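You operate a simulated robot arm through the tools that you are given. There is no shell and no other tool. Be economical: measure what you need, move in short steps, check, and stop when the job is done.

Carry out the task below with a simulated two-armed robot. There is one attempt and no reset: what you move stays moved.

JOB
Move the rusty bearing to the red tray, then fit the three new bearings in their seats.

It is judged by the outcome, as a careful person would: the job done as asked, and still so three seconds after it is handed in. It fails if anything else is knocked over, pushed out of place, dropped, spilled or broken.

ROBOT AND FRAMES
Two 7-joint arms with fingered hands on one trunk, on a base that drives. Base frame: it is fixed to the floor where the robot stands at the start and does not move with it; the origin is under the middle of the robot, x ahead of it, y to its left, z up. Units: m, degrees, N and s.
The left shoulder is at the start at [0.03, 0.119, 0.944], the right one opposite. With the tool pointing down near the work surface each hand reaches from about 0.4 to 0.78 m from the robot's upright axis, wherever it stands, measured 20 degrees to its own side. Places, roughly: tray [1, -0.2, 0.8]. Payload 3.8 kg a hand.
The tool frame of a hand sits at the grasp point between the pads (the TCP): z along the fingers, y along the line on which they close. The tips reach 0.025 m beyond it. The gripper opens to 0.088 m. The gripper's body begins 0.029 m behind the TCP. The gripper is a hand of 4 fingers: y runs from the thumb to the fingers, the wrist lies at [-0.013, -0.106, -0.174] in the tool frame, and closing takes about 1.5 s.
Orientation is that of the tool frame in the base frame, as a unit quaternion [x, y, z, w]. With the fingers straight down and the wrist toward the robot, the tool's x, y and z point along [0, 1, 0], [1, 0, 0] and [0, 0, -1] of the base frame.

CONTROLS
- The arms move only by the tool arm_command. It takes "left_moves", "right_moves" or both (then of equal length, played together; a hand with none holds still); each is a list of rows, each a list of 3 entries, a list of its own where there are three numbers: the closure, from 0 (fully open) to 1 (shut), then the shift along the base's x, y, z in m, then the turn, a rotation vector about the base's x, y, z in degrees. In form: [[hand, [tx, ty, tz], [wx, wy, wz]], ...]. A call has 1 to 20 rows; each row shifts and turns the commanded pose from where the row before left it. A row lasts 0.2 s, in which the tool goes at most 0.05 m and 8.6 degrees; a call with a longer step from one row to the next is refused whole, and so is a gripper value outside its range. A pose out of reach is approached as far as the arm can. The call stops where the force on the tool passes 40 N (or 10 N more than at its start, if that is more) or the arm is blocked; 0.2 s more then pass. The fingers move at their own pace (about 0.153 m/s each) and stop on an object; they squeeze with about 24 N. The grip force told is the motor's: it shows also when the fingers shut on nothing. Time passes only in rows, and 0.2 s behind the last, so rows that do not move let the fingers close. The reply holds the time, the measured pose of the TCP, the force on the tool along the base axes, the opening and the grip force, in the units named above and with some noise, with the torque about the TCP (base axes, N m) and any sound that the robot's microphone picked up.
- Cameras (640 x 400 px; columns grow to the right, rows downward): "scene" is now at [0.0543, -0.0285, 1.4973]; the picture's right is [-0.37, -0.93, 0.00], its down [-0.66, 0.26, -0.70] and it looks along [0.65, -0.26, -0.71] (base axes); focal length 260 px, centre (320, 200). "left" rides on the left gripper at [-0.064, -0.083, -0.098] in its tool frame; the picture's right is [-0.62, -0.37, 0.69], its down [0.71, -0.63, 0.30] and it looks along [0.32, 0.68, 0.65] (tool axes); focal length 265 px, centre (320, 200). "right" rides on the right gripper at [0.064, -0.083, -0.098] in its tool frame; the picture's right is [-0.62, 0.37, -0.69], its down [-0.71, -0.63, 0.30] and it looks along [-0.32, 0.68, 0.65] (tool axes); focal length 265 px, centre (320, 200). There is no depth. A picture from a camera that has moved, and an enlarged one, comes with that camera's place and axes in the base frame and with its lens.
- camera(camera): a new picture of that camera. It takes no simulated time.
- lift_body(by): slides the trunk up (or, below 0, down) by that many m; the arms and the scene camera ride with it, the base frame stays. It gives what a move gives, with no picture.
- base_move(legs): drives the robot by 1 to 6 legs, each [ahead, left, turn to the left] in m, m and degrees, along the robot's own axes; the way and the turn of a leg run together, so that a leg with both is an arc; at most 1.5 m and 180 degrees a leg. The arms and the cameras ride along, it lands a little off, and it stops where it bumps. It gives what a move gives.
- grasp_type(shape, hand): the hand has 4 fingers and takes this shape, open, in about a second: jaw (thumb against the fingers, like two jaws); tri (thumb and two fingers); tip (a fingertip pinch); poke (one finger out to press); point (the index stretched); flat (the hand flat); cup (the hand cupped); fist (a fist). The gripper value then closes the fingers along that shape, each until it touches; the sizes above hold for jaw. It gives what a move gives, with no picture.
- aim_head(pan, tilt): turns the head with the scene camera to pan (to the left, within 120 degrees either way) and tilt (down, from -29 to 69), counted from straight ahead of the robot. It gives what a move gives.
- enlarge(camera, box): a new picture of the part [left, top, right, bottom] of that camera's present view, enlarged. It takes no simulated time.
- close_job(): hands the job in; it is judged then, once.

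Work in short steps. Places have to be worked out from the pictures, the camera data and where the tool is seen: move nearer, look again, correct. Check each grasp and each placing, and mend what went wrong. You have 120 turns and 92 pictures in all, those below and enlarged ones among them. Open the grippers and draw the arms clear of the work before you hand the job in, unless the task says otherwise; then end with one line.

The tools are called as name(argument=value, ...) on one line, values as JSON. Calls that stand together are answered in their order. arm_command: Moves the arms, as the interface text tells. Its arguments: {"type":"object","properties":{"left_moves":{"type":"array"},"right_moves":{"type":"array"}},"required":[]} The other tools are called the same way: lift_body (by) slides the trunk up or down; grasp_type (shape, hand) gives the hand a shape; base_move (legs) drives the base; aim_head (pan, tilt) turns the head that bears the scene camera; camera (camera) takes a picture; enlarge (camera, box) takes an enlarged picture of a part of a camera's view; close_job () hands the job in.

At the start:

```text
t: 0.0
left_position: [0.4282, 0.041, 1.0872]
left_tcp_rot: [0.708, 0.707, 0.0, 0.0]
left_wrist_force: [0.1, 0.3, 0.4]
left_wrist_torque: [-0.01, 0.0, 0.01]
left_opening: 0.0873
left_grasp_force: 0.1
left_shape: jaw
right_position: [0.3789, -0.3396, 1.0939]
right_tcp_rot: [0.707, 0.707, 0.0, 0.0]
right_wrist_force: [-0.9, -0.1, 0.4]
right_wrist_torque: [-0.04, -0.02, 0.02]
right_opening: 0.0876
right_grasp_force: 0.0
right_shape: jaw
trunk travel left (down, up): [-0.1, 0.49]
robot x, y, heading: [0.0011, -0.002, -0.1]
head pan, tilt: [-21.7, 45.3]
```

scene: 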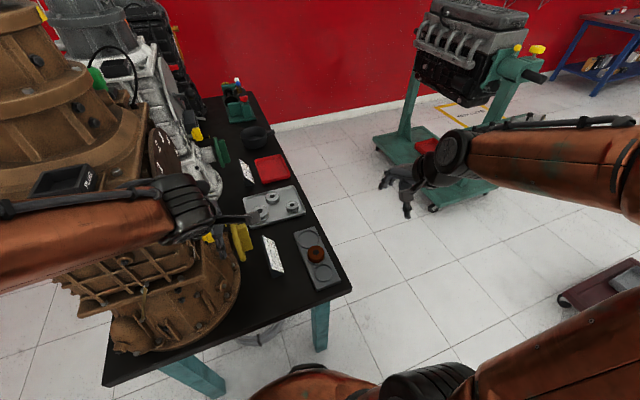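
right: 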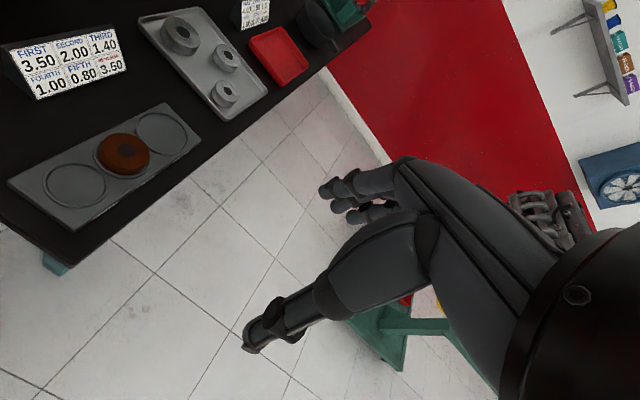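
left: 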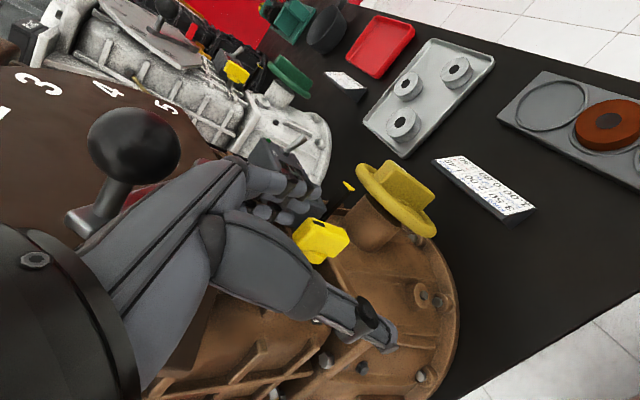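

The seat plate holds the rusty bearing in the middle, a grey tray holds three bearings, and the red tray lies beyond. I enlarge to measure.

enlarge(camera="scene", box=[220, 120, 380, 320])

enlarge(camera="right", box=[0, 0, 320, 240])

enlarge(camera="left", box=[320, 20, 640, 240])

```text
2.00 times, centred on (300, 220) of scene
camera zoom: at [0.0543, -0.0285, 1.4973], right [-0.37, -0.93, 0.0], down [-0.66, 0.26, -0.7], along [0.65, -0.26, -0.71], focal length 520 px, centre (360, 160)
```

zoom: 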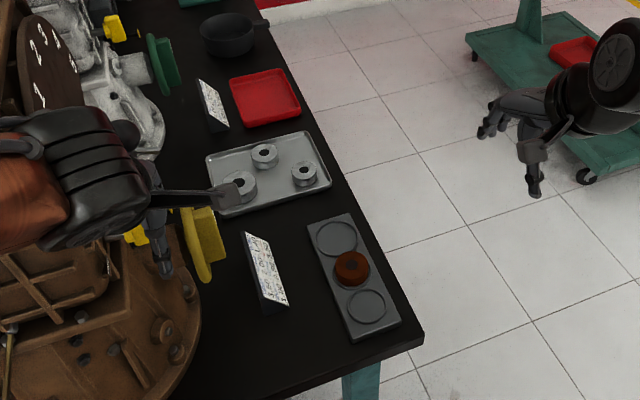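

```text
1.67 times, centred on (160, 120) of right
camera zoom: at [0.2937, -0.2738, 1.1941], right [0.37, -0.62, 0.69], down [-0.63, -0.71, -0.3], along [0.68, -0.32, -0.65], focal length 442 px, centre (587, 333)
```

zoom: 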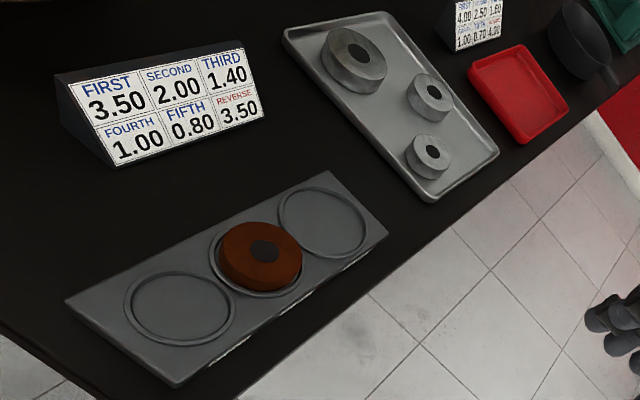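

```text
1.82 times, centred on (480, 130) of left
camera zoom: at [0.344, -0.0236, 1.1861], right [-0.37, -0.62, -0.69], down [-0.63, 0.71, -0.3], along [0.68, 0.32, -0.65], focal length 483 px, centre (29, 327)
```

zoom: 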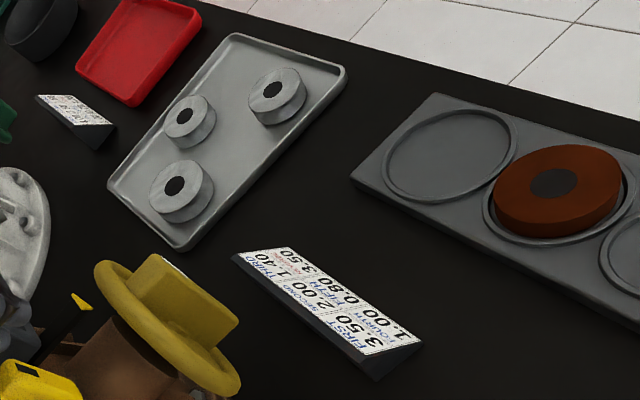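

The new bearings and seats have different sizes. The table's right edge is near y=-0.24 and the near edge near x=0.33, so I'll work from its right side, facing +y. First I lift the trunk a bit, then drive right, ahead and turn.

lift_body(by=0.12)

base_move(legs=[[0, -0.8, 0], [0.7, 0, 0]])

```text
t: 1.5
left_position: [0.4263, 0.0404, 1.2086]
left_tcp_rot: [0.707, 0.707, 0.001, 0.0]
left_wrist_force: [-2.3, 1.1, 0.7]
left_wrist_torque: [0.04, -0.08, 0.07]
left_opening: 0.0871
left_grasp_force: 0.0
left_shape: jaw
right_position: [0.3763, -0.3387, 1.2145]
right_tcp_rot: [0.707, 0.707, 0.001, 0.0]
right_wrist_force: [0.3, 0.1, -0.4]
right_wrist_torque: [-0.02, -0.01, -0.02]
right_opening: 0.0877
right_grasp_force: 0.0
right_shape: jaw
trunk travel left (down, up): [-0.22, 0.37]
robot x, y, heading: [-0.0001, -0.0008, 0.0]
head pan, tilt: [-21.7, 45.3]
```

```text
t: 9.3
left_position: [1.1364, -0.7555, 1.2075]
left_tcp_rot: [0.706, 0.709, 0.0, 0.0]
left_wrist_force: [-0.3, 0.0, -0.5]
left_wrist_torque: [0.02, 0.02, 0.0]
left_opening: 0.0876
left_grasp_force: 0.1
left_shape: jaw
right_position: [1.0874, -1.1349, 1.215]
right_tcp_rot: [0.706, 0.708, -0.001, 0.0]
right_wrist_force: [0.0, -0.2, -0.9]
right_wrist_torque: [0.04, -0.02, 0.0]
right_opening: 0.0877
right_grasp_force: 0.0
right_shape: jaw
trunk travel left (down, up): [-0.22, 0.37]
robot x, y, heading: [0.7071, -0.7964, 0.2]
head pan, tilt: [-21.7, 45.3]
```

Moved without bumps. Now turn 90° left and look down at the table.

base_move(legs=[[0, 0, 90]])

aim_head(pan=0, tilt=50)

camera(camera="scene")

```text
t: 13.4
left_position: [0.6818, -0.3695, 1.2081]
left_tcp_rot: [0.017, 1.0, 0.0, 0.0]
left_wrist_force: [0.7, 0.5, 0.5]
left_wrist_torque: [0.0, 0.0, 0.01]
left_opening: 0.0876
left_grasp_force: 0.1
left_shape: jaw
right_position: [1.06, -0.4309, 1.2146]
right_tcp_rot: [0.017, 1.0, -0.001, 0.0]
right_wrist_force: [0.5, 0.4, -1.0]
right_wrist_torque: [0.0, -0.01, 0.02]
right_opening: 0.0877
right_grasp_force: 0.1
right_shape: jaw
trunk travel left (down, up): [-0.22, 0.37]
robot x, y, heading: [0.7089, -0.7968, 88.5]
head pan, tilt: [-21.7, 45.3]
```

```text
t: 14.2
left_position: [0.6824, -0.3681, 1.208]
left_tcp_rot: [0.017, 1.0, 0.0, -0.001]
left_wrist_force: [0.7, -1.4, -0.3]
left_wrist_torque: [-0.01, 0.02, -0.01]
left_opening: 0.0878
left_grasp_force: 0.1
left_shape: jaw
right_position: [1.06, -0.4316, 1.2131]
right_tcp_rot: [0.017, 1.0, 0.0, 0.0]
right_wrist_force: [-0.5, 0.4, 0.4]
right_wrist_torque: [0.01, 0.01, 0.03]
right_opening: 0.0879
right_grasp_force: 0.1
right_shape: jaw
trunk travel left (down, up): [-0.22, 0.37]
robot x, y, heading: [0.7084, -0.801, 88.1]
head pan, tilt: [0.0, 50.0]
```

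```text
85 pictures are left
camera scene: at [0.7092, -0.7384, 1.6109], right [1.0, -0.03, 0.0], down [-0.03, -0.77, -0.64], along [0.02, 0.64, -0.77], focal length 260 px, centre (320, 200)
```

scene: 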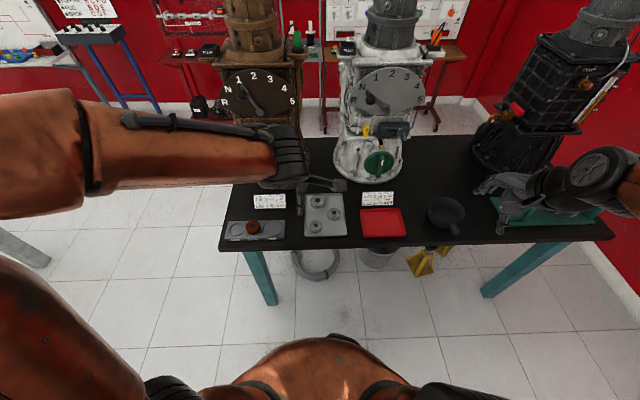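

Good overview. I enlarge the work area.

enlarge(camera="scene", box=[216, 180, 356, 260])

enlarge(camera="scene", box=[290, 180, 430, 260])

```text
4.57 times, centred on (286, 220) of scene
camera zoom: at [0.7092, -0.7384, 1.6109], right [1.0, -0.03, 0.0], down [-0.03, -0.77, -0.64], along [0.02, 0.64, -0.77], focal length 1189 px, centre (475, 109)
```

zoom: 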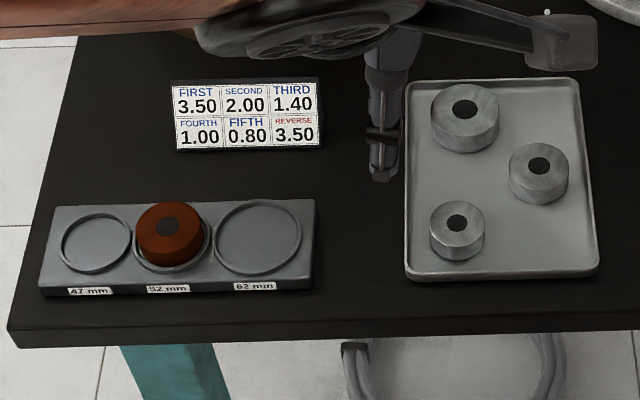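

```text
4.57 times, centred on (360, 220) of scene
camera zoom: at [0.7092, -0.7384, 1.6109], right [1.0, -0.03, 0.0], down [-0.03, -0.77, -0.64], along [0.02, 0.64, -0.77], focal length 1189 px, centre (137, 109)
```

zoom: 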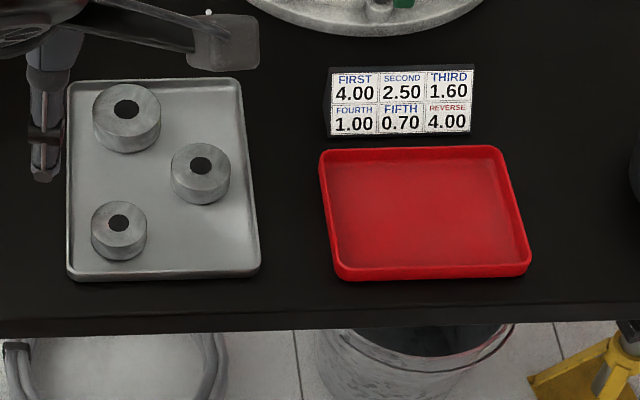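

Seats are labelled 47, 52 and 62 mm; bearings by size: back-left = 62, right = 52, front-left = 47. Estimates: rusty (0.478,-0.185), seats at y≈-0.19. I lower the trunk back and bring the left hand camera over the seat plate.

lift_body(by=-0.12)

arm_command(left_moves=[[0, [-0.04, 0, 0], [0, 0, 1.5]], [0, [-0.04, 0, 0], [0, 0, 0]], [0, [-0.04, 0, -0.02], [0, 0, 0]], [0, [-0.03, 0, -0.04], [0, 0, 0]], [0, [0, 0, -0.04], [0, 0, 0]]])

camera(camera="left")

```text
t: 15.8
left_position: [0.6824, -0.3694, 1.0875]
left_tcp_rot: [0.016, 1.0, 0.001, 0.001]
left_wrist_force: [0.3, -1.2, -0.6]
left_wrist_torque: [0.01, -0.03, 0.02]
left_opening: 0.0876
left_grasp_force: 0.0
left_shape: jaw
right_position: [1.0597, -0.432, 1.0942]
right_tcp_rot: [0.016, 1.0, 0.0, 0.0]
right_wrist_force: [-1.0, -0.5, 0.5]
right_wrist_torque: [0.0, -0.01, -0.02]
right_opening: 0.0879
right_grasp_force: 0.0
right_shape: jaw
trunk travel left (down, up): [-0.1, 0.49]
robot x, y, heading: [0.7081, -0.7971, 88.2]
head pan, tilt: [0.0, 50.0]
```

```text
t: 16.9
left_position: [0.5335, -0.369, 0.9876]
left_tcp_rot: [0.003, 1.0, 0.0, 0.001]
left_wrist_force: [0.2, 0.7, 0.2]
left_wrist_torque: [0.02, -0.02, 0.02]
left_opening: 0.088
left_grasp_force: 0.0
left_shape: jaw
right_position: [1.06, -0.4311, 1.0935]
right_tcp_rot: [0.017, 1.0, 0.0, -0.001]
right_wrist_force: [1.0, 1.4, 0.0]
right_wrist_torque: [-0.01, 0.02, -0.01]
right_opening: 0.0874
right_grasp_force: 0.0
right_shape: jaw
trunk travel left (down, up): [-0.1, 0.49]
robot x, y, heading: [0.7094, -0.799, 88.1]
head pan, tilt: [0.0, 50.0]
```

```text
82 pictures are left
camera left: at [0.5981, -0.4517, 1.086], right [0.62, -0.37, -0.69], down [-0.72, -0.63, -0.3], along [-0.32, 0.68, -0.66], focal length 265 px, centre (320, 200)
```

left: 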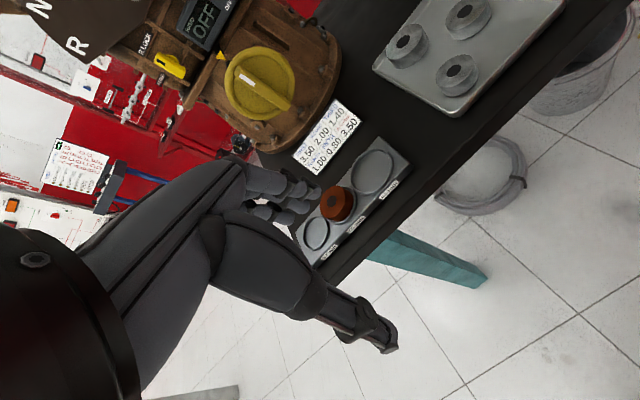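

I zoom into the plate in this view.

enlarge(camera="left", box=[280, 120, 440, 220])

enlarge(camera="left", box=[370, 0, 530, 100])

```text
4.00 times, centred on (360, 170) of left
camera zoom: at [0.5981, -0.4517, 1.086], right [0.62, -0.37, -0.69], down [-0.72, -0.63, -0.3], along [-0.32, 0.68, -0.66], focal length 1062 px, centre (160, 320)
```

zoom: 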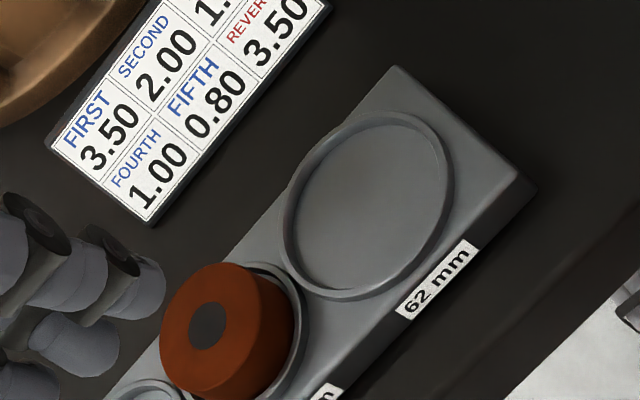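

```text
4.00 times, centred on (450, 50) of left
camera zoom: at [0.5981, -0.4517, 1.086], right [0.62, -0.37, -0.69], down [-0.72, -0.63, -0.3], along [-0.32, 0.68, -0.66], focal length 1062 px, centre (-200, 800)
```

zoom: 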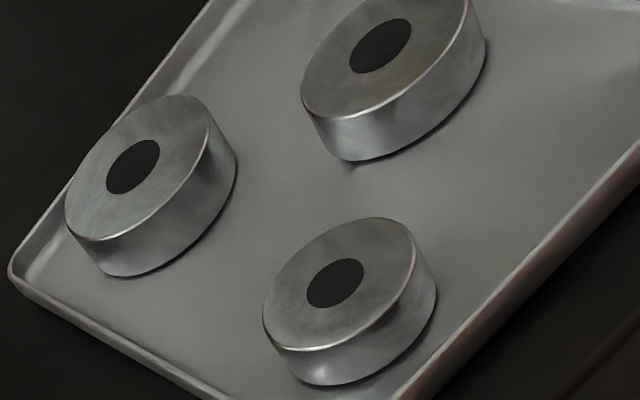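

Rusty bearing ≈ (0.480,-0.186), top ≈0.81. I bring the left hand above it, fingers along y straddling it, staying high, then check.

arm_command(left_moves=[[0, [-0.013, 0.045, 0], [0, 0, 0]], [0, [-0.013, 0.045, 0], [0, 0, 0]], [0, [-0.013, 0.045, 0], [0, 0, 0]], [0, [-0.014, 0.046, -0.02], [0, 0, 0]], [0, [0, 0, -0.04], [0, 0, 0]], [0, [0, 0, -0.03], [0, 0, 0]]])

camera(camera="left")

enlarge(camera="scene", box=[216, 180, 356, 260])

```text
refused: row 4 steps farther than a row can; nothing moved
```

```text
79 pictures are left
camera left: at [0.5981, -0.4517, 1.086], right [0.62, -0.37, -0.69], down [-0.72, -0.63, -0.3], along [-0.32, 0.68, -0.66], focal length 265 px, centre (320, 200)
```

left: 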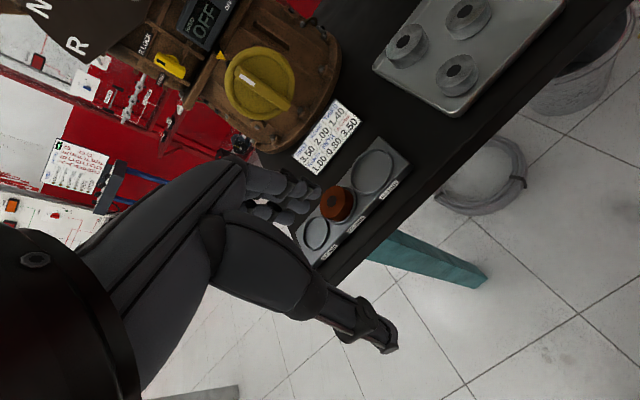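

```text
4.57 times, centred on (286, 220) of scene
camera zoom: at [0.709, -0.7374, 1.4908], right [1.0, -0.03, 0.0], down [-0.03, -0.77, -0.64], along [0.02, 0.64, -0.77], focal length 1189 px, centre (475, 109)
```

zoom: 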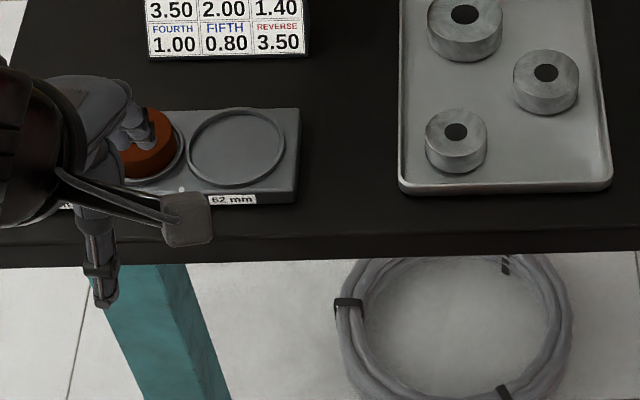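

That was refused for one row; I split it up.

arm_command(left_moves=[[0, [-0.013, 0.045, 0], [0, 0, 0]], [0, [-0.013, 0.045, 0], [0, 0, 0]], [0, [-0.013, 0.045, 0], [0, 0, 0]], [0, [-0.014, 0.046, 0], [0, 0, 0]], [0, [0, 0, -0.045], [0, 0, 0]], [0, [0, 0, -0.045], [0, 0, 0]]])

camera(camera="left")

enlarge(camera="scene", box=[196, 160, 336, 260])

```text
t: 18.4
left_position: [0.4762, -0.1896, 0.8987]
left_tcp_rot: [0.004, 1.0, 0.001, 0.0]
left_wrist_force: [0.5, 0.6, 0.2]
left_wrist_torque: [-0.01, 0.0, -0.02]
left_opening: 0.0875
left_grasp_force: 0.1
left_shape: jaw
right_position: [1.0591, -0.4305, 1.0925]
right_tcp_rot: [0.017, 1.0, 0.0, 0.001]
right_wrist_force: [-1.0, 0.5, 0.0]
right_wrist_torque: [0.01, -0.02, -0.02]
right_opening: 0.0873
right_grasp_force: 0.1
right_shape: jaw
trunk travel left (down, up): [-0.1, 0.49]
robot x, y, heading: [0.7102, -0.7978, 88.0]
head pan, tilt: [0.0, 50.0]
```

```text
77 pictures are left
camera left: at [0.5405, -0.2728, 0.9963], right [0.62, -0.37, -0.69], down [-0.72, -0.62, -0.3], along [-0.32, 0.69, -0.65], focal length 265 px, centre (320, 200)
```

left: 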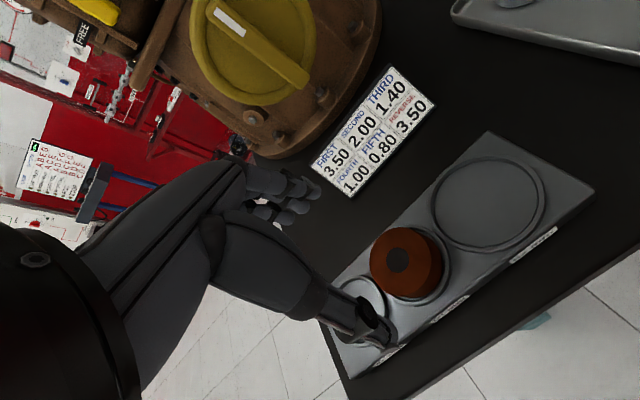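

```text
4.00 times, centred on (266, 210) of scene
camera zoom: at [0.709, -0.7373, 1.4908], right [1.0, -0.03, 0.0], down [-0.03, -0.77, -0.64], along [0.02, 0.64, -0.77], focal length 1040 px, centre (536, 160)
```

zoom: 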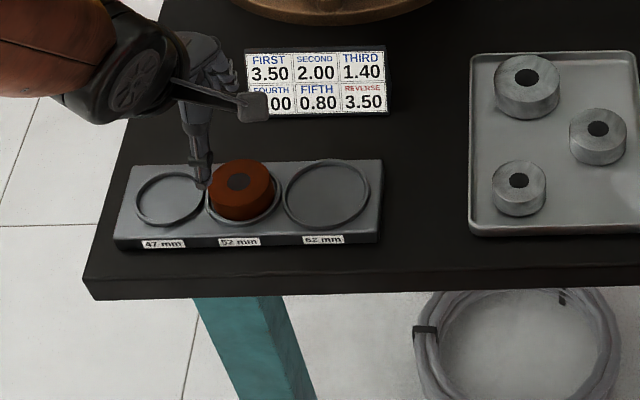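

Triangulated rusty bearing: (0.478,-0.184), top 0.806; hand is at (0.476,-0.190). Descend to TCP z≈0.825, then creep.

arm_command(left_moves=[[0, [0.002, 0.0055, -0.035], [0, 0, 0]], [0, [0, 0, -0.025], [0, 0, 0]], [0, [0, 0, -0.014], [0, 0, 0]], [0, [0, 0, 0], [0, 0, 0]]])

camera(camera="left")

enlarge(camera="scene", box=[196, 160, 336, 260])

```text
t: 19.4
left_position: [0.4786, -0.1829, 0.8236]
left_tcp_rot: [0.003, 1.0, 0.0, 0.0]
left_wrist_force: [0.8, 0.2, 0.9]
left_wrist_torque: [-0.01, -0.01, 0.01]
left_opening: 0.0877
left_grasp_force: 0.1
left_shape: jaw
right_position: [1.0589, -0.4307, 1.0946]
right_tcp_rot: [0.016, 1.0, 0.0, 0.001]
right_wrist_force: [0.9, -0.7, -0.1]
right_wrist_torque: [-0.04, -0.01, 0.01]
right_opening: 0.0876
right_grasp_force: 0.0
right_shape: jaw
trunk travel left (down, up): [-0.1, 0.49]
robot x, y, heading: [0.7049, -0.8023, 88.0]
head pan, tilt: [0.0, 50.0]
```

```text
75 pictures are left
camera left: at [0.5426, -0.2652, 0.9214], right [0.62, -0.37, -0.69], down [-0.72, -0.62, -0.3], along [-0.32, 0.69, -0.65], focal length 265 px, centre (320, 200)
```

left: 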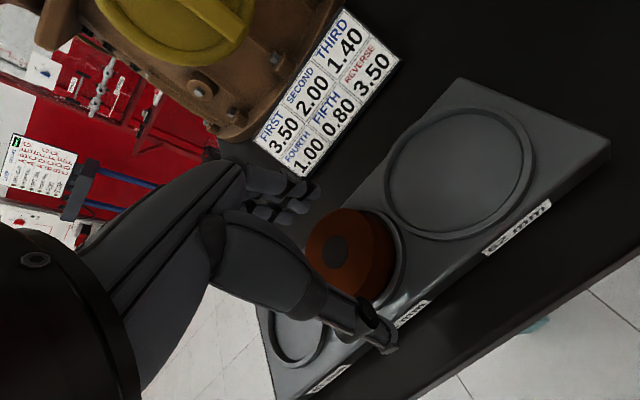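

```text
4.00 times, centred on (266, 210) of scene
camera zoom: at [0.709, -0.7385, 1.4909], right [1.0, -0.03, 0.0], down [-0.03, -0.77, -0.64], along [0.02, 0.64, -0.77], focal length 1040 px, centre (536, 160)
```

zoom: 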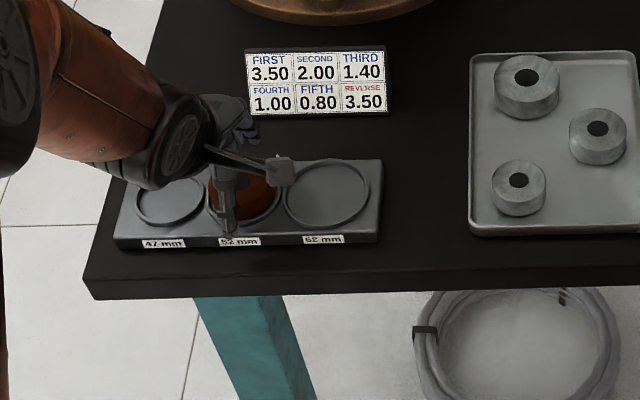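

No contact; straddling. Creep down 8 mm then close.

arm_command(left_moves=[[0, [0, 0, -0.004], [0, 0, 0]], [0, [0, 0, -0.004], [0, 0, 0]], [0, [0, 0, 0], [0, 0, 0]]])

camera(camera="left")

```text
t: 20.1
left_position: [0.4794, -0.1818, 0.8153]
left_tcp_rot: [0.003, 1.0, 0.0, 0.0]
left_wrist_force: [-0.1, 0.6, 0.2]
left_wrist_torque: [-0.02, 0.01, -0.01]
left_opening: 0.0875
left_grasp_force: 0.1
left_shape: jaw
right_position: [1.0604, -0.4314, 1.0934]
right_tcp_rot: [0.017, 1.0, 0.0, 0.0]
right_wrist_force: [0.3, 0.1, 0.1]
right_wrist_torque: [0.0, -0.01, 0.0]
right_opening: 0.0877
right_grasp_force: 0.1
right_shape: jaw
trunk travel left (down, up): [-0.1, 0.49]
robot x, y, heading: [0.707, -0.7989, 87.9]
head pan, tilt: [0.0, 50.0]
```

```text
73 pictures are left
camera left: at [0.5431, -0.2651, 0.9136], right [0.62, -0.37, -0.69], down [-0.72, -0.62, -0.3], along [-0.32, 0.69, -0.65], focal length 265 px, centre (320, 200)
```

left: 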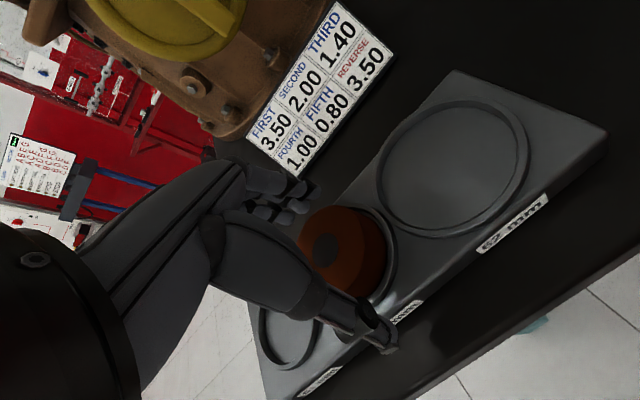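

TCP projects to about (326,246) at the bore height and the bore is at (325,249) — centred. Close and lift a little.

arm_command(left_moves=[[1, [0, 0, 0], [0, 0, 0]], [1, [0, 0, 0], [0, 0, 0]], [1, [0, 0, 0], [0, 0, 0]], [1, [0, 0, 0], [0, 0, 0]], [1, [0, 0, 0], [0, 0, 0]], [1, [0, 0, 0], [0, 0, 0]], [1, [0, 0, 0], [0, 0, 0]], [1, [0, 0, 0], [0, 0, 0]]])

camera(camera="left")

```text
t: 21.9
left_position: [0.4797, -0.1812, 0.8169]
left_tcp_rot: [0.003, 1.0, 0.002, 0.0]
left_wrist_force: [-1.5, 2.6, 19.3]
left_wrist_torque: [0.35, 0.07, 0.11]
left_opening: 0.0495
left_grasp_force: 23.8
left_shape: jaw
right_position: [1.0598, -0.4316, 1.0947]
right_tcp_rot: [0.017, 1.0, 0.0, 0.0]
right_wrist_force: [0.0, 0.4, 0.0]
right_wrist_torque: [0.0, -0.02, 0.0]
right_opening: 0.0874
right_grasp_force: 0.0
right_shape: jaw
trunk travel left (down, up): [-0.1, 0.49]
robot x, y, heading: [0.7085, -0.7995, 87.8]
head pan, tilt: [0.0, 50.0]
```

```text
72 pictures are left
camera left: at [0.5435, -0.2656, 0.9153], right [0.62, -0.37, -0.69], down [-0.72, -0.62, -0.31], along [-0.32, 0.69, -0.65], focal length 265 px, centre (320, 200)
```

left: 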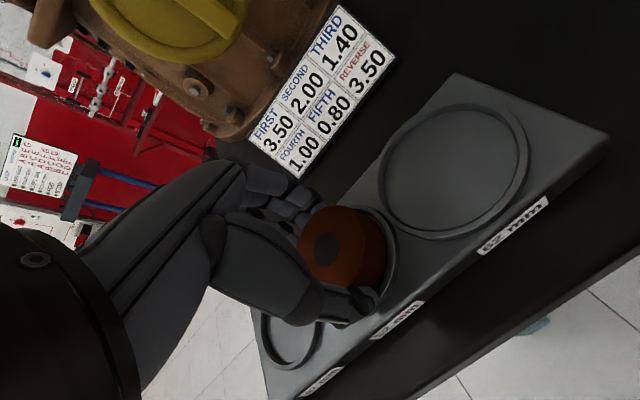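

Gripped (0.0495 m), with some push on the plate. Lift gently.

arm_command(left_moves=[[1, [0, 0, 0.005], [0, 0, 0]], [1, [0, 0, 0.01], [0, 0, 0]], [1, [0, 0, 0.02], [0, 0, 0]], [1, [0, 0, 0.03], [0, 0, 0]], [1, [0, 0, 0.03], [0, 0, 0]]])

camera(camera="left")

enlarge(camera="scene", box=[196, 160, 336, 260])

```text
t: 23.1
left_position: [0.4817, -0.1814, 0.9085]
left_tcp_rot: [0.003, 1.0, 0.0, 0.0]
left_wrist_force: [-0.1, 0.4, -2.1]
left_wrist_torque: [0.02, 0.03, -0.03]
left_opening: 0.0458
left_grasp_force: 23.8
left_shape: jaw
right_position: [1.0599, -0.4312, 1.0935]
right_tcp_rot: [0.016, 1.0, 0.0, 0.0]
right_wrist_force: [0.3, 0.0, -0.7]
right_wrist_torque: [0.01, 0.01, 0.02]
right_opening: 0.0877
right_grasp_force: 0.0
right_shape: jaw
trunk travel left (down, up): [-0.1, 0.49]
robot x, y, heading: [0.7102, -0.7955, 88.0]
head pan, tilt: [0.0, 50.0]
```

```text
71 pictures are left
camera left: at [0.5454, -0.2652, 1.0084], right [0.62, -0.37, -0.69], down [-0.72, -0.63, -0.3], along [-0.32, 0.69, -0.65], focal length 265 px, centre (320, 200)
```

left: 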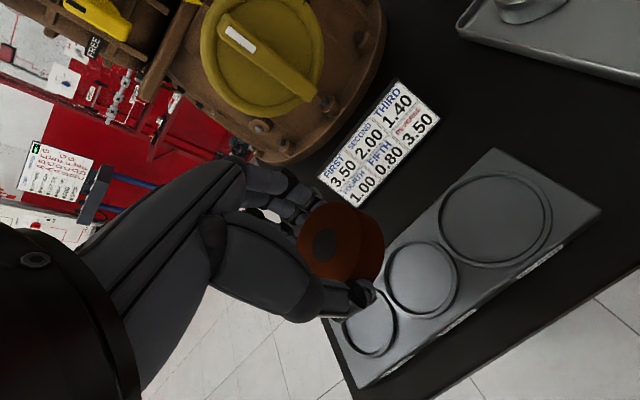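

```text
4.00 times, centred on (266, 210) of scene
camera zoom: at [0.709, -0.7385, 1.4909], right [1.0, -0.03, 0.0], down [-0.03, -0.77, -0.64], along [0.02, 0.64, -0.77], focal length 1040 px, centre (536, 160)
```

zoom: 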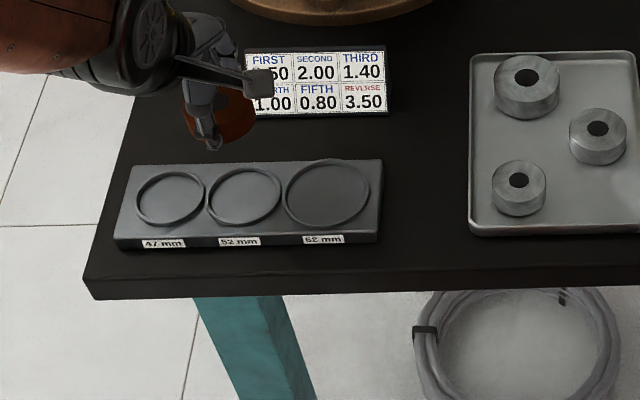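

The rusty bearing is held and the seats are clear: 47 at (0.415,-0.183), 52 at (0.478,-0.183), 62 at (0.548,-0.182). Raise, then drive right 0.25 m toward the red tray.

arm_command(left_moves=[[1, [0, 0, 0.04], [0, 0, 0]], [1, [0, 0, 0.04], [0, 0, 0]], [1, [0.03, 0, 0], [0, 0, 0]], [1, [0.04, 0, 0], [0, 0, 0]], [1, [0.04, 0, 0], [0, 0, 0]], [1, [0.04, 0, 0], [0, 0, 0]], [1, [0.04, 0, 0], [0, 0, 0]]])

base_move(legs=[[0, -0.26, 0]])

camera(camera="scene")

camera(camera="left")

```text
t: 24.8
left_position: [0.6719, -0.1815, 0.9864]
left_tcp_rot: [0.004, 1.0, 0.002, 0.0]
left_wrist_force: [-0.4, -0.6, -2.3]
left_wrist_torque: [-0.02, 0.04, -0.02]
left_opening: 0.0458
left_grasp_force: 24.0
left_shape: jaw
right_position: [1.0605, -0.4293, 1.0945]
right_tcp_rot: [0.016, 1.0, -0.001, 0.0]
right_wrist_force: [-0.2, -0.9, -0.1]
right_wrist_torque: [-0.04, -0.01, 0.06]
right_opening: 0.0875
right_grasp_force: 0.0
right_shape: jaw
trunk travel left (down, up): [-0.1, 0.49]
robot x, y, heading: [0.7069, -0.7978, 88.3]
head pan, tilt: [0.0, 50.0]
```

```text
t: 26.6
left_position: [0.9178, -0.1898, 0.9855]
left_tcp_rot: [0.001, 1.0, 0.0, -0.001]
left_wrist_force: [0.4, 0.4, -2.5]
left_wrist_torque: [0.01, 0.0, -0.01]
left_opening: 0.0457
left_grasp_force: 23.8
left_shape: jaw
right_position: [1.3071, -0.4381, 1.0947]
right_tcp_rot: [0.014, 1.0, 0.0, -0.001]
right_wrist_force: [-0.8, 0.4, -0.5]
right_wrist_torque: [0.0, 0.04, -0.02]
right_opening: 0.0877
right_grasp_force: 0.0
right_shape: jaw
trunk travel left (down, up): [-0.1, 0.49]
robot x, y, heading: [0.957, -0.8059, 88.4]
head pan, tilt: [0.0, 50.0]
```

```text
69 pictures are left
camera scene: at [0.959, -0.7459, 1.4909], right [1.0, -0.03, 0.0], down [-0.02, -0.77, -0.64], along [0.02, 0.64, -0.77], focal length 260 px, centre (320, 200)
```

scene: 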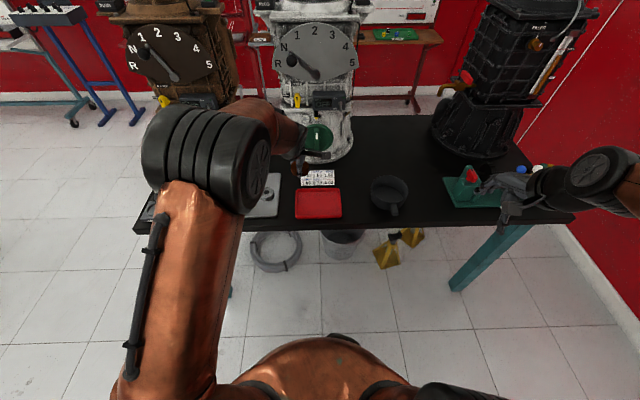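

```text
68 pictures are left
camera left: at [0.9817, -0.2725, 1.0849], right [0.62, -0.37, -0.69], down [-0.72, -0.63, -0.3], along [-0.32, 0.69, -0.65], focal length 265 px, centre (320, 200)
```

left: 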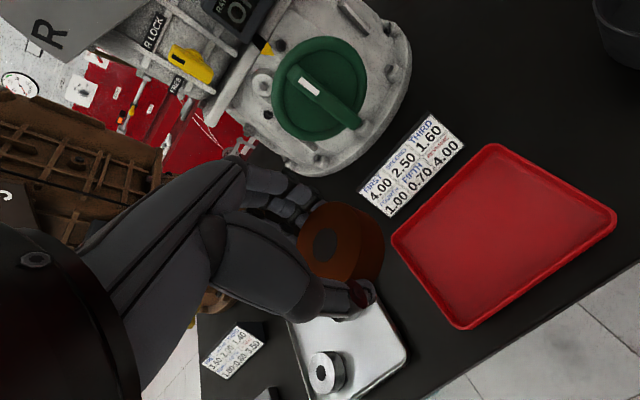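

The red tray centre is ≈ (0.972,-0.17), spanning x 0.89–1.05, y -0.236–-0.10. Move over it and descend to TCP z 0.85.

arm_command(left_moves=[[1, [0.027, 0.006, 0], [0, 0, 0]], [1, [0.027, 0.006, 0], [0, 0, 0]], [1, [0, 0, -0.045], [0, 0, 0]], [1, [0, 0, -0.045], [0, 0, 0]], [1, [0, 0, -0.035], [0, 0, 0]], [1, [0, 0, -0.01], [0, 0, 0]]])

camera(camera="left")

camera(camera="scene")

```text
t: 28.0
left_position: [0.9714, -0.1776, 0.8509]
left_tcp_rot: [0.001, 1.0, 0.001, 0.0]
left_wrist_force: [0.2, 0.1, -1.9]
left_wrist_torque: [0.03, 0.0, 0.01]
left_opening: 0.0456
left_grasp_force: 24.0
left_shape: jaw
right_position: [1.3061, -0.4381, 1.0929]
right_tcp_rot: [0.015, 1.0, 0.0, 0.001]
right_wrist_force: [0.7, 0.0, -0.9]
right_wrist_torque: [0.02, 0.02, -0.02]
right_opening: 0.0877
right_grasp_force: 0.1
right_shape: jaw
trunk travel left (down, up): [-0.1, 0.49]
robot x, y, heading: [0.9612, -0.8037, 88.4]
head pan, tilt: [0.0, 50.0]
```

```text
67 pictures are left
camera left: at [1.0353, -0.26, 0.9495], right [0.62, -0.37, -0.69], down [-0.72, -0.63, -0.31], along [-0.32, 0.69, -0.65], focal length 265 px, centre (320, 200)
```

left: 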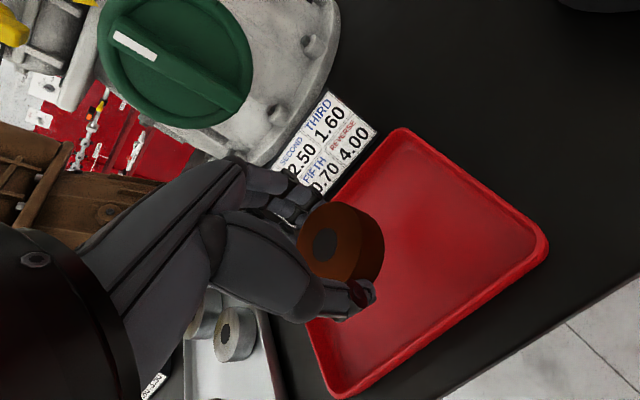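

```text
66 pictures are left
camera scene: at [0.9575, -0.7458, 1.4909], right [1.0, -0.03, 0.0], down [-0.02, -0.77, -0.64], along [0.02, 0.64, -0.77], focal length 260 px, centre (320, 200)
```

scene: 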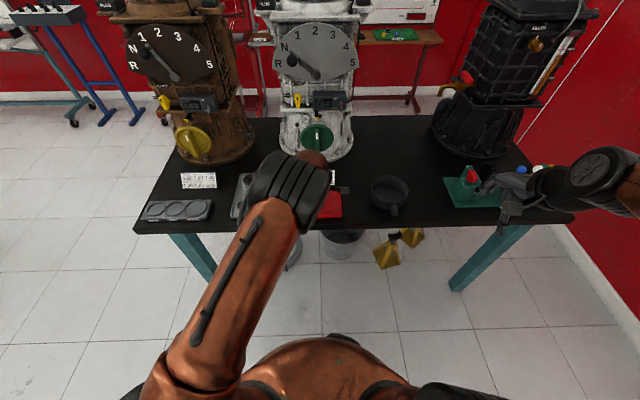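

The point below the TCP projects to (377,260), the tray's centre is (372,262): centred. Creep down until touch.

arm_command(left_moves=[[1, [0, 0, -0.01], [0, 0, 0]], [1, [0, 0, -0.01], [0, 0, 0]], [1, [0, 0, -0.005], [0, 0, 0]], [1, [0, 0, 0], [0, 0, 0]]])

camera(camera="left")

```text
t: 29.0
left_position: [0.9713, -0.1783, 0.8258]
left_tcp_rot: [0.0, 1.0, 0.0, 0.0]
left_wrist_force: [-0.7, 0.5, -1.2]
left_wrist_torque: [0.0, 0.02, 0.0]
left_opening: 0.0458
left_grasp_force: 23.6
left_shape: jaw
right_position: [1.3061, -0.4384, 1.0944]
right_tcp_rot: [0.015, 1.0, 0.0, 0.0]
right_wrist_force: [0.7, -0.1, -0.1]
right_wrist_torque: [0.0, 0.0, 0.01]
right_opening: 0.0873
right_grasp_force: 0.0
right_shape: jaw
trunk travel left (down, up): [-0.1, 0.49]
robot x, y, heading: [0.9548, -0.8054, 88.1]
head pan, tilt: [0.0, 50.0]
```

```text
65 pictures are left
camera left: at [1.0357, -0.2609, 0.9241], right [0.62, -0.37, -0.69], down [-0.72, -0.63, -0.3], along [-0.32, 0.68, -0.65], focal length 265 px, centre (320, 200)
```

left: 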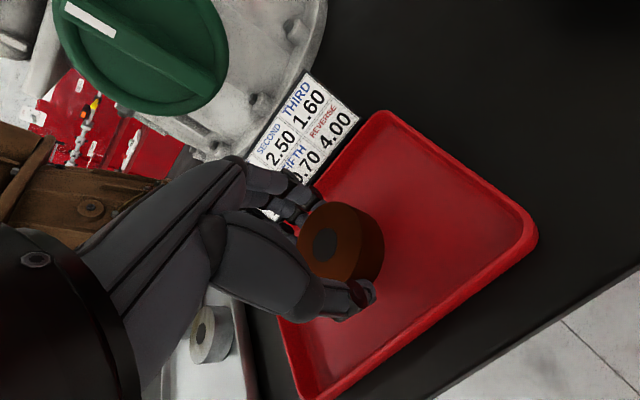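

No contact yet; continue in 3 mm steps.

arm_command(left_moves=[[1, [0, 0, -0.003], [0, 0, 0]], [1, [0, 0, -0.003], [0, 0, 0]], [1, [0, 0, -0.003], [0, 0, 0]], [1, [0, 0, -0.003], [0, 0, 0]], [1, [0, 0, 0], [0, 0, 0]]])

```text
t: 30.2
left_position: [0.9701, -0.176, 0.8139]
left_tcp_rot: [0.002, 1.0, 0.001, -0.001]
left_wrist_force: [-0.9, -0.2, -1.8]
left_wrist_torque: [0.0, 0.02, 0.02]
left_opening: 0.0459
left_grasp_force: 24.2
left_shape: jaw
right_position: [1.3077, -0.4382, 1.0936]
right_tcp_rot: [0.015, 1.0, 0.0, 0.0]
right_wrist_force: [-0.7, 0.3, 0.0]
right_wrist_torque: [0.01, -0.01, 0.03]
right_opening: 0.0876
right_grasp_force: 0.1
right_shape: jaw
trunk travel left (down, up): [-0.1, 0.49]
robot x, y, heading: [0.9569, -0.8027, 88.3]
head pan, tilt: [0.0, 50.0]
```

arm_command(left_moves=[[1, [0, 0, -0.003], [0, 0, 0]], [1, [0, 0, -0.003], [0, 0, 0]], [1, [0, 0, -0.003], [0, 0, 0]], [1, [0, 0, 0], [0, 0, 0]]])

camera(camera="left")

```text
t: 31.2
left_position: [0.9699, -0.1781, 0.8044]
left_tcp_rot: [0.0, 1.0, -0.001, 0.0]
left_wrist_force: [0.3, -0.1, -1.3]
left_wrist_torque: [-0.03, -0.02, -0.01]
left_opening: 0.0458
left_grasp_force: 24.0
left_shape: jaw
right_position: [1.3067, -0.4381, 1.094]
right_tcp_rot: [0.015, 1.0, 0.0, 0.0]
right_wrist_force: [0.8, -0.2, 0.3]
right_wrist_torque: [0.0, 0.02, -0.01]
right_opening: 0.0876
right_grasp_force: 0.1
right_shape: jaw
trunk travel left (down, up): [-0.1, 0.49]
robot x, y, heading: [0.9555, -0.8046, 88.1]
head pan, tilt: [0.0, 50.0]
```

```text
64 pictures are left
camera left: at [1.0337, -0.261, 0.903], right [0.62, -0.37, -0.69], down [-0.72, -0.63, -0.3], along [-0.32, 0.68, -0.65], focal length 265 px, centre (320, 200)
```

left: 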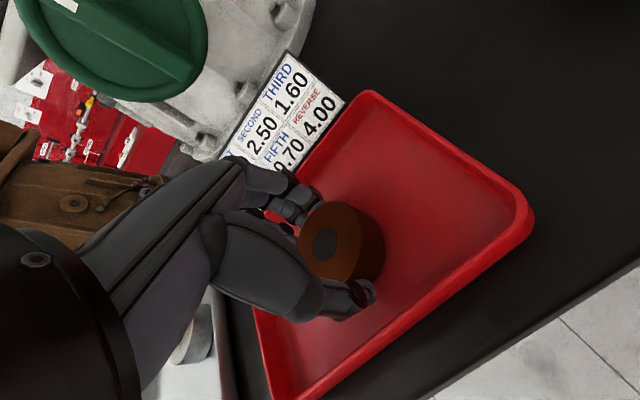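

Still free. Continue down slowly.

arm_command(left_moves=[[1, [0, 0, -0.003], [0, 0, 0]], [1, [0, 0, -0.003], [0, 0, 0]], [1, [0, 0, -0.003], [0, 0, 0]], [1, [0, 0, 0], [0, 0, 0]]])

```text
t: 32.2
left_position: [0.9711, -0.1765, 0.8005]
left_tcp_rot: [0.001, 1.0, 0.006, 0.0]
left_wrist_force: [-2.3, 1.2, 26.3]
left_wrist_torque: [0.12, 0.01, 0.03]
left_opening: 0.046
left_grasp_force: 23.7
left_shape: jaw
right_position: [1.3072, -0.4404, 1.0941]
right_tcp_rot: [0.015, 1.0, 0.001, -0.001]
right_wrist_force: [-0.3, 0.2, 0.3]
right_wrist_torque: [0.02, 0.02, -0.02]
right_opening: 0.0874
right_grasp_force: 0.0
right_shape: jaw
trunk travel left (down, up): [-0.1, 0.49]
robot x, y, heading: [0.9588, -0.8066, 88.2]
head pan, tilt: [0.0, 50.0]
```

Touched at z≈0.801. Back off 4 mm (commanded) and open.

arm_command(left_moves=[[1, [0, 0, 0.004], [0, 0, 0]], [0.6, [0, 0, 0], [0, 0, 0]], [0.3, [0, 0, 0], [0, 0, 0]], [0, [0, 0, 0], [0, 0, 0]], [0, [0, 0, 0], [0, 0, 0]], [0, [0, 0, 0], [0, 0, 0]], [0, [0, 0, 0], [0, 0, 0]]])

camera(camera="left")

```text
t: 33.8
left_position: [0.969, -0.1783, 0.799]
left_tcp_rot: [0.001, 1.0, 0.0, 0.0]
left_wrist_force: [0.6, 2.1, 6.5]
left_wrist_torque: [0.4, 0.05, -0.01]
left_opening: 0.0822
left_grasp_force: 0.1
left_shape: jaw
right_position: [1.308, -0.4389, 1.094]
right_tcp_rot: [0.015, 1.0, 0.001, 0.0]
right_wrist_force: [0.0, 0.6, 0.0]
right_wrist_torque: [0.01, -0.04, 0.04]
right_opening: 0.0875
right_grasp_force: 0.1
right_shape: jaw
trunk travel left (down, up): [-0.1, 0.49]
robot x, y, heading: [0.9587, -0.8035, 88.1]
head pan, tilt: [0.0, 50.0]
```

```text
63 pictures are left
camera left: at [1.0334, -0.261, 0.8977], right [0.62, -0.37, -0.69], down [-0.72, -0.63, -0.3], along [-0.32, 0.68, -0.65], focal length 265 px, centre (320, 200)
```

left: 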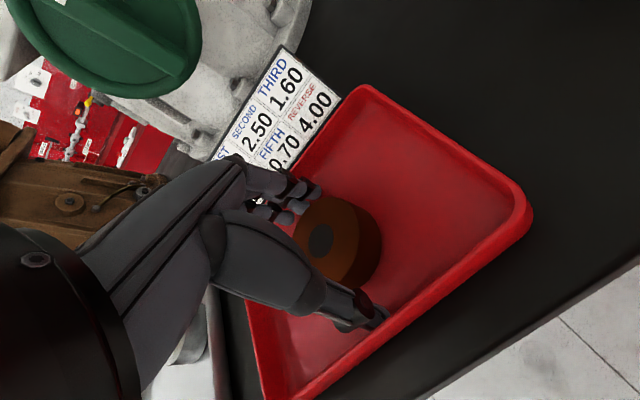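

Released. One finger touches lightly; raise straight up slowly.

arm_command(left_moves=[[0.2, [0, 0, 0.004], [0, 0, 0]], [0.2, [0, 0, 0.006], [0, 0, 0]], [0.2, [0, 0, 0.01], [0, 0, 0]], [0.2, [0, 0, 0.02], [0, 0, 0]], [0.1, [0, 0, 0.04], [0, 0, 0]], [0, [0, 0, 0.045], [0, 0, 0]]])

camera(camera="left")

```text
t: 35.2
left_position: [0.9694, -0.1767, 0.9279]
left_tcp_rot: [0.002, 1.0, -0.001, -0.001]
left_wrist_force: [0.6, 0.4, -0.3]
left_wrist_torque: [0.0, 0.03, -0.01]
left_opening: 0.0876
left_grasp_force: 0.2
left_shape: jaw
right_position: [1.3065, -0.4385, 1.0944]
right_tcp_rot: [0.014, 1.0, 0.0, 0.0]
right_wrist_force: [-0.4, -0.3, -0.7]
right_wrist_torque: [-0.01, -0.01, 0.01]
right_opening: 0.0876
right_grasp_force: 0.1
right_shape: jaw
trunk travel left (down, up): [-0.1, 0.49]
robot x, y, heading: [0.9534, -0.806, 88.1]
head pan, tilt: [0.0, 50.0]
```

```text
62 pictures are left
camera left: at [1.0333, -0.2597, 1.0259], right [0.62, -0.37, -0.69], down [-0.72, -0.63, -0.3], along [-0.32, 0.69, -0.65], focal length 265 px, centre (320, 200)
```

left: 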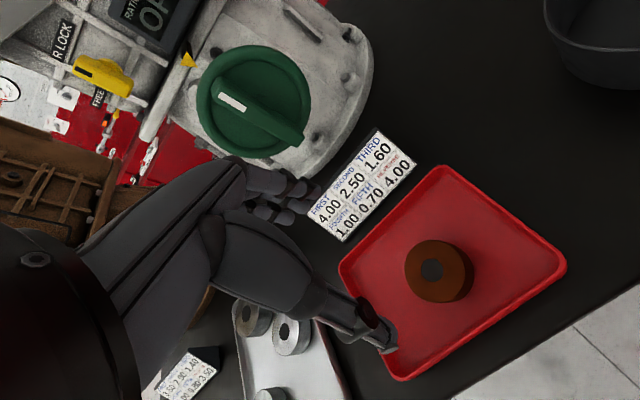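

Rusty bearing sits flat in the middle of the red tray. Drive back left 0.25 m so the left hand is over the bearing tray.

base_move(legs=[[0, 0.25, 0]])

arm_command(left_moves=[[0, [0, -0.045, 0.01], [0, 0, 0]], [0, [0, -0.045, 0.01], [0, 0, 0]], [0, [0, -0.045, 0.01], [0, 0, 0]]])

camera(camera="left")

enlarge(camera="scene", box=[260, 140, 400, 240])

```text
t: 37.0
left_position: [0.7223, -0.1688, 0.9259]
left_tcp_rot: [0.002, 1.0, 0.0, -0.001]
left_wrist_force: [0.2, 0.1, -0.4]
left_wrist_torque: [0.02, 0.02, 0.01]
left_opening: 0.0878
left_grasp_force: 0.0
left_shape: jaw
right_position: [1.0606, -0.4303, 1.0949]
right_tcp_rot: [0.014, 1.0, 0.0, 0.001]
right_wrist_force: [-0.6, 0.3, 0.8]
right_wrist_torque: [-0.02, 0.0, 0.0]
right_opening: 0.0875
right_grasp_force: 0.1
right_shape: jaw
trunk travel left (down, up): [-0.1, 0.49]
robot x, y, heading: [0.7138, -0.7965, 88.4]
head pan, tilt: [0.0, 50.0]
```

```text
t: 37.8
left_position: [0.7233, -0.3034, 0.9573]
left_tcp_rot: [0.001, 1.0, 0.001, 0.0]
left_wrist_force: [0.2, 0.9, -0.3]
left_wrist_torque: [-0.01, 0.04, 0.03]
left_opening: 0.0877
left_grasp_force: 0.0
left_shape: jaw
right_position: [1.0619, -0.4321, 1.0954]
right_tcp_rot: [0.015, 1.0, 0.001, 0.0]
right_wrist_force: [0.2, -0.3, -0.2]
right_wrist_torque: [-0.02, 0.05, 0.01]
right_opening: 0.0875
right_grasp_force: 0.1
right_shape: jaw
trunk travel left (down, up): [-0.1, 0.49]
robot x, y, heading: [0.7097, -0.7961, 88.3]
head pan, tilt: [0.0, 50.0]
```

```text
61 pictures are left
camera left: at [0.7871, -0.3873, 1.0563], right [0.62, -0.37, -0.69], down [-0.72, -0.63, -0.31], along [-0.32, 0.69, -0.65], focal length 265 px, centre (320, 200)
```

left: 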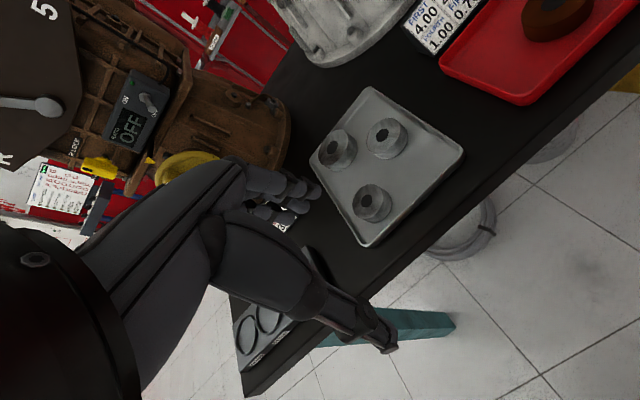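

```text
4.00 times, centred on (330, 190) of scene
camera zoom: at [0.7117, -0.7404, 1.4909], right [1.0, -0.03, 0.0], down [-0.02, -0.77, -0.64], along [0.02, 0.64, -0.77], focal length 1040 px, centre (280, 240)
```

zoom: 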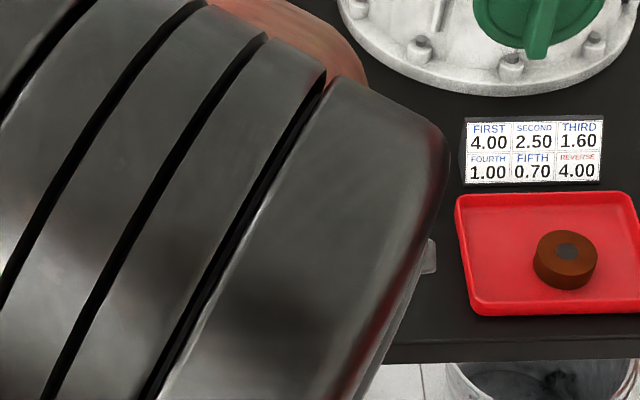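

I zoom into the tray to measure bearing positions.

enlarge(camera="left", box=[300, 80, 480, 250])

```text
2.35 times, centred on (390, 165) of left
camera zoom: at [0.7871, -0.3873, 1.0563], right [0.62, -0.37, -0.69], down [-0.72, -0.63, -0.31], along [-0.32, 0.69, -0.65], focal length 624 px, centre (155, 282)
```

zoom: 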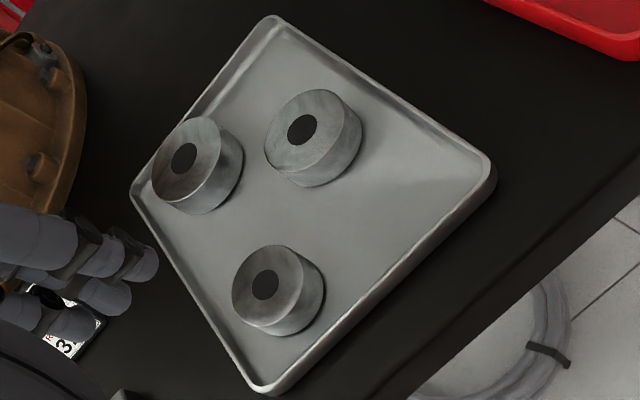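

Estimates: 47 ≈(0.716,-0.185), 52 ≈(0.786,-0.129), 62 ≈(0.724,-0.064). Move over the 47 bearing with the hand pre-closed to ~0.07 m.

arm_command(left_moves=[[0.2, [-0.003, 0.04, 0], [0, 0, 0]], [0.2, [-0.004, 0.04, 0], [0, 0, 0]], [0.2, [0, 0.04, 0], [0, 0, 0]], [0.2, [0, 0, -0.04], [0, 0, 0]], [0.2, [0, 0, -0.04], [0, 0, 0]], [0.2, [0, 0, -0.02], [0, 0, 0]], [0.2, [0, 0, 0], [0, 0, 0]]])

camera(camera="left")

```text
t: 39.4
left_position: [0.7165, -0.186, 0.8555]
left_tcp_rot: [0.001, 1.0, 0.001, 0.0]
left_wrist_force: [0.1, -0.4, 0.2]
left_wrist_torque: [0.01, -0.01, 0.01]
left_opening: 0.0706
left_grasp_force: 0.0
left_shape: jaw
right_position: [1.0613, -0.4301, 1.094]
right_tcp_rot: [0.015, 1.0, 0.0, -0.001]
right_wrist_force: [0.0, 0.2, -0.3]
right_wrist_torque: [0.0, -0.02, -0.02]
right_opening: 0.0877
right_grasp_force: 0.1
right_shape: jaw
trunk travel left (down, up): [-0.1, 0.49]
robot x, y, heading: [0.7087, -0.7982, 88.3]
head pan, tilt: [0.0, 50.0]
```

```text
58 pictures are left
camera left: at [0.7802, -0.2684, 0.955], right [0.62, -0.37, -0.69], down [-0.72, -0.63, -0.31], along [-0.32, 0.69, -0.65], focal length 265 px, centre (320, 200)
```

left: 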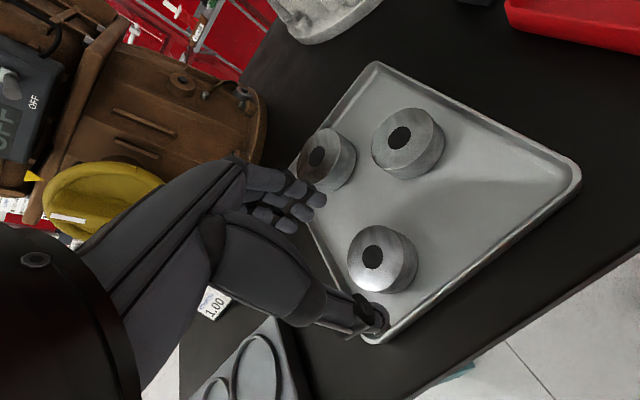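

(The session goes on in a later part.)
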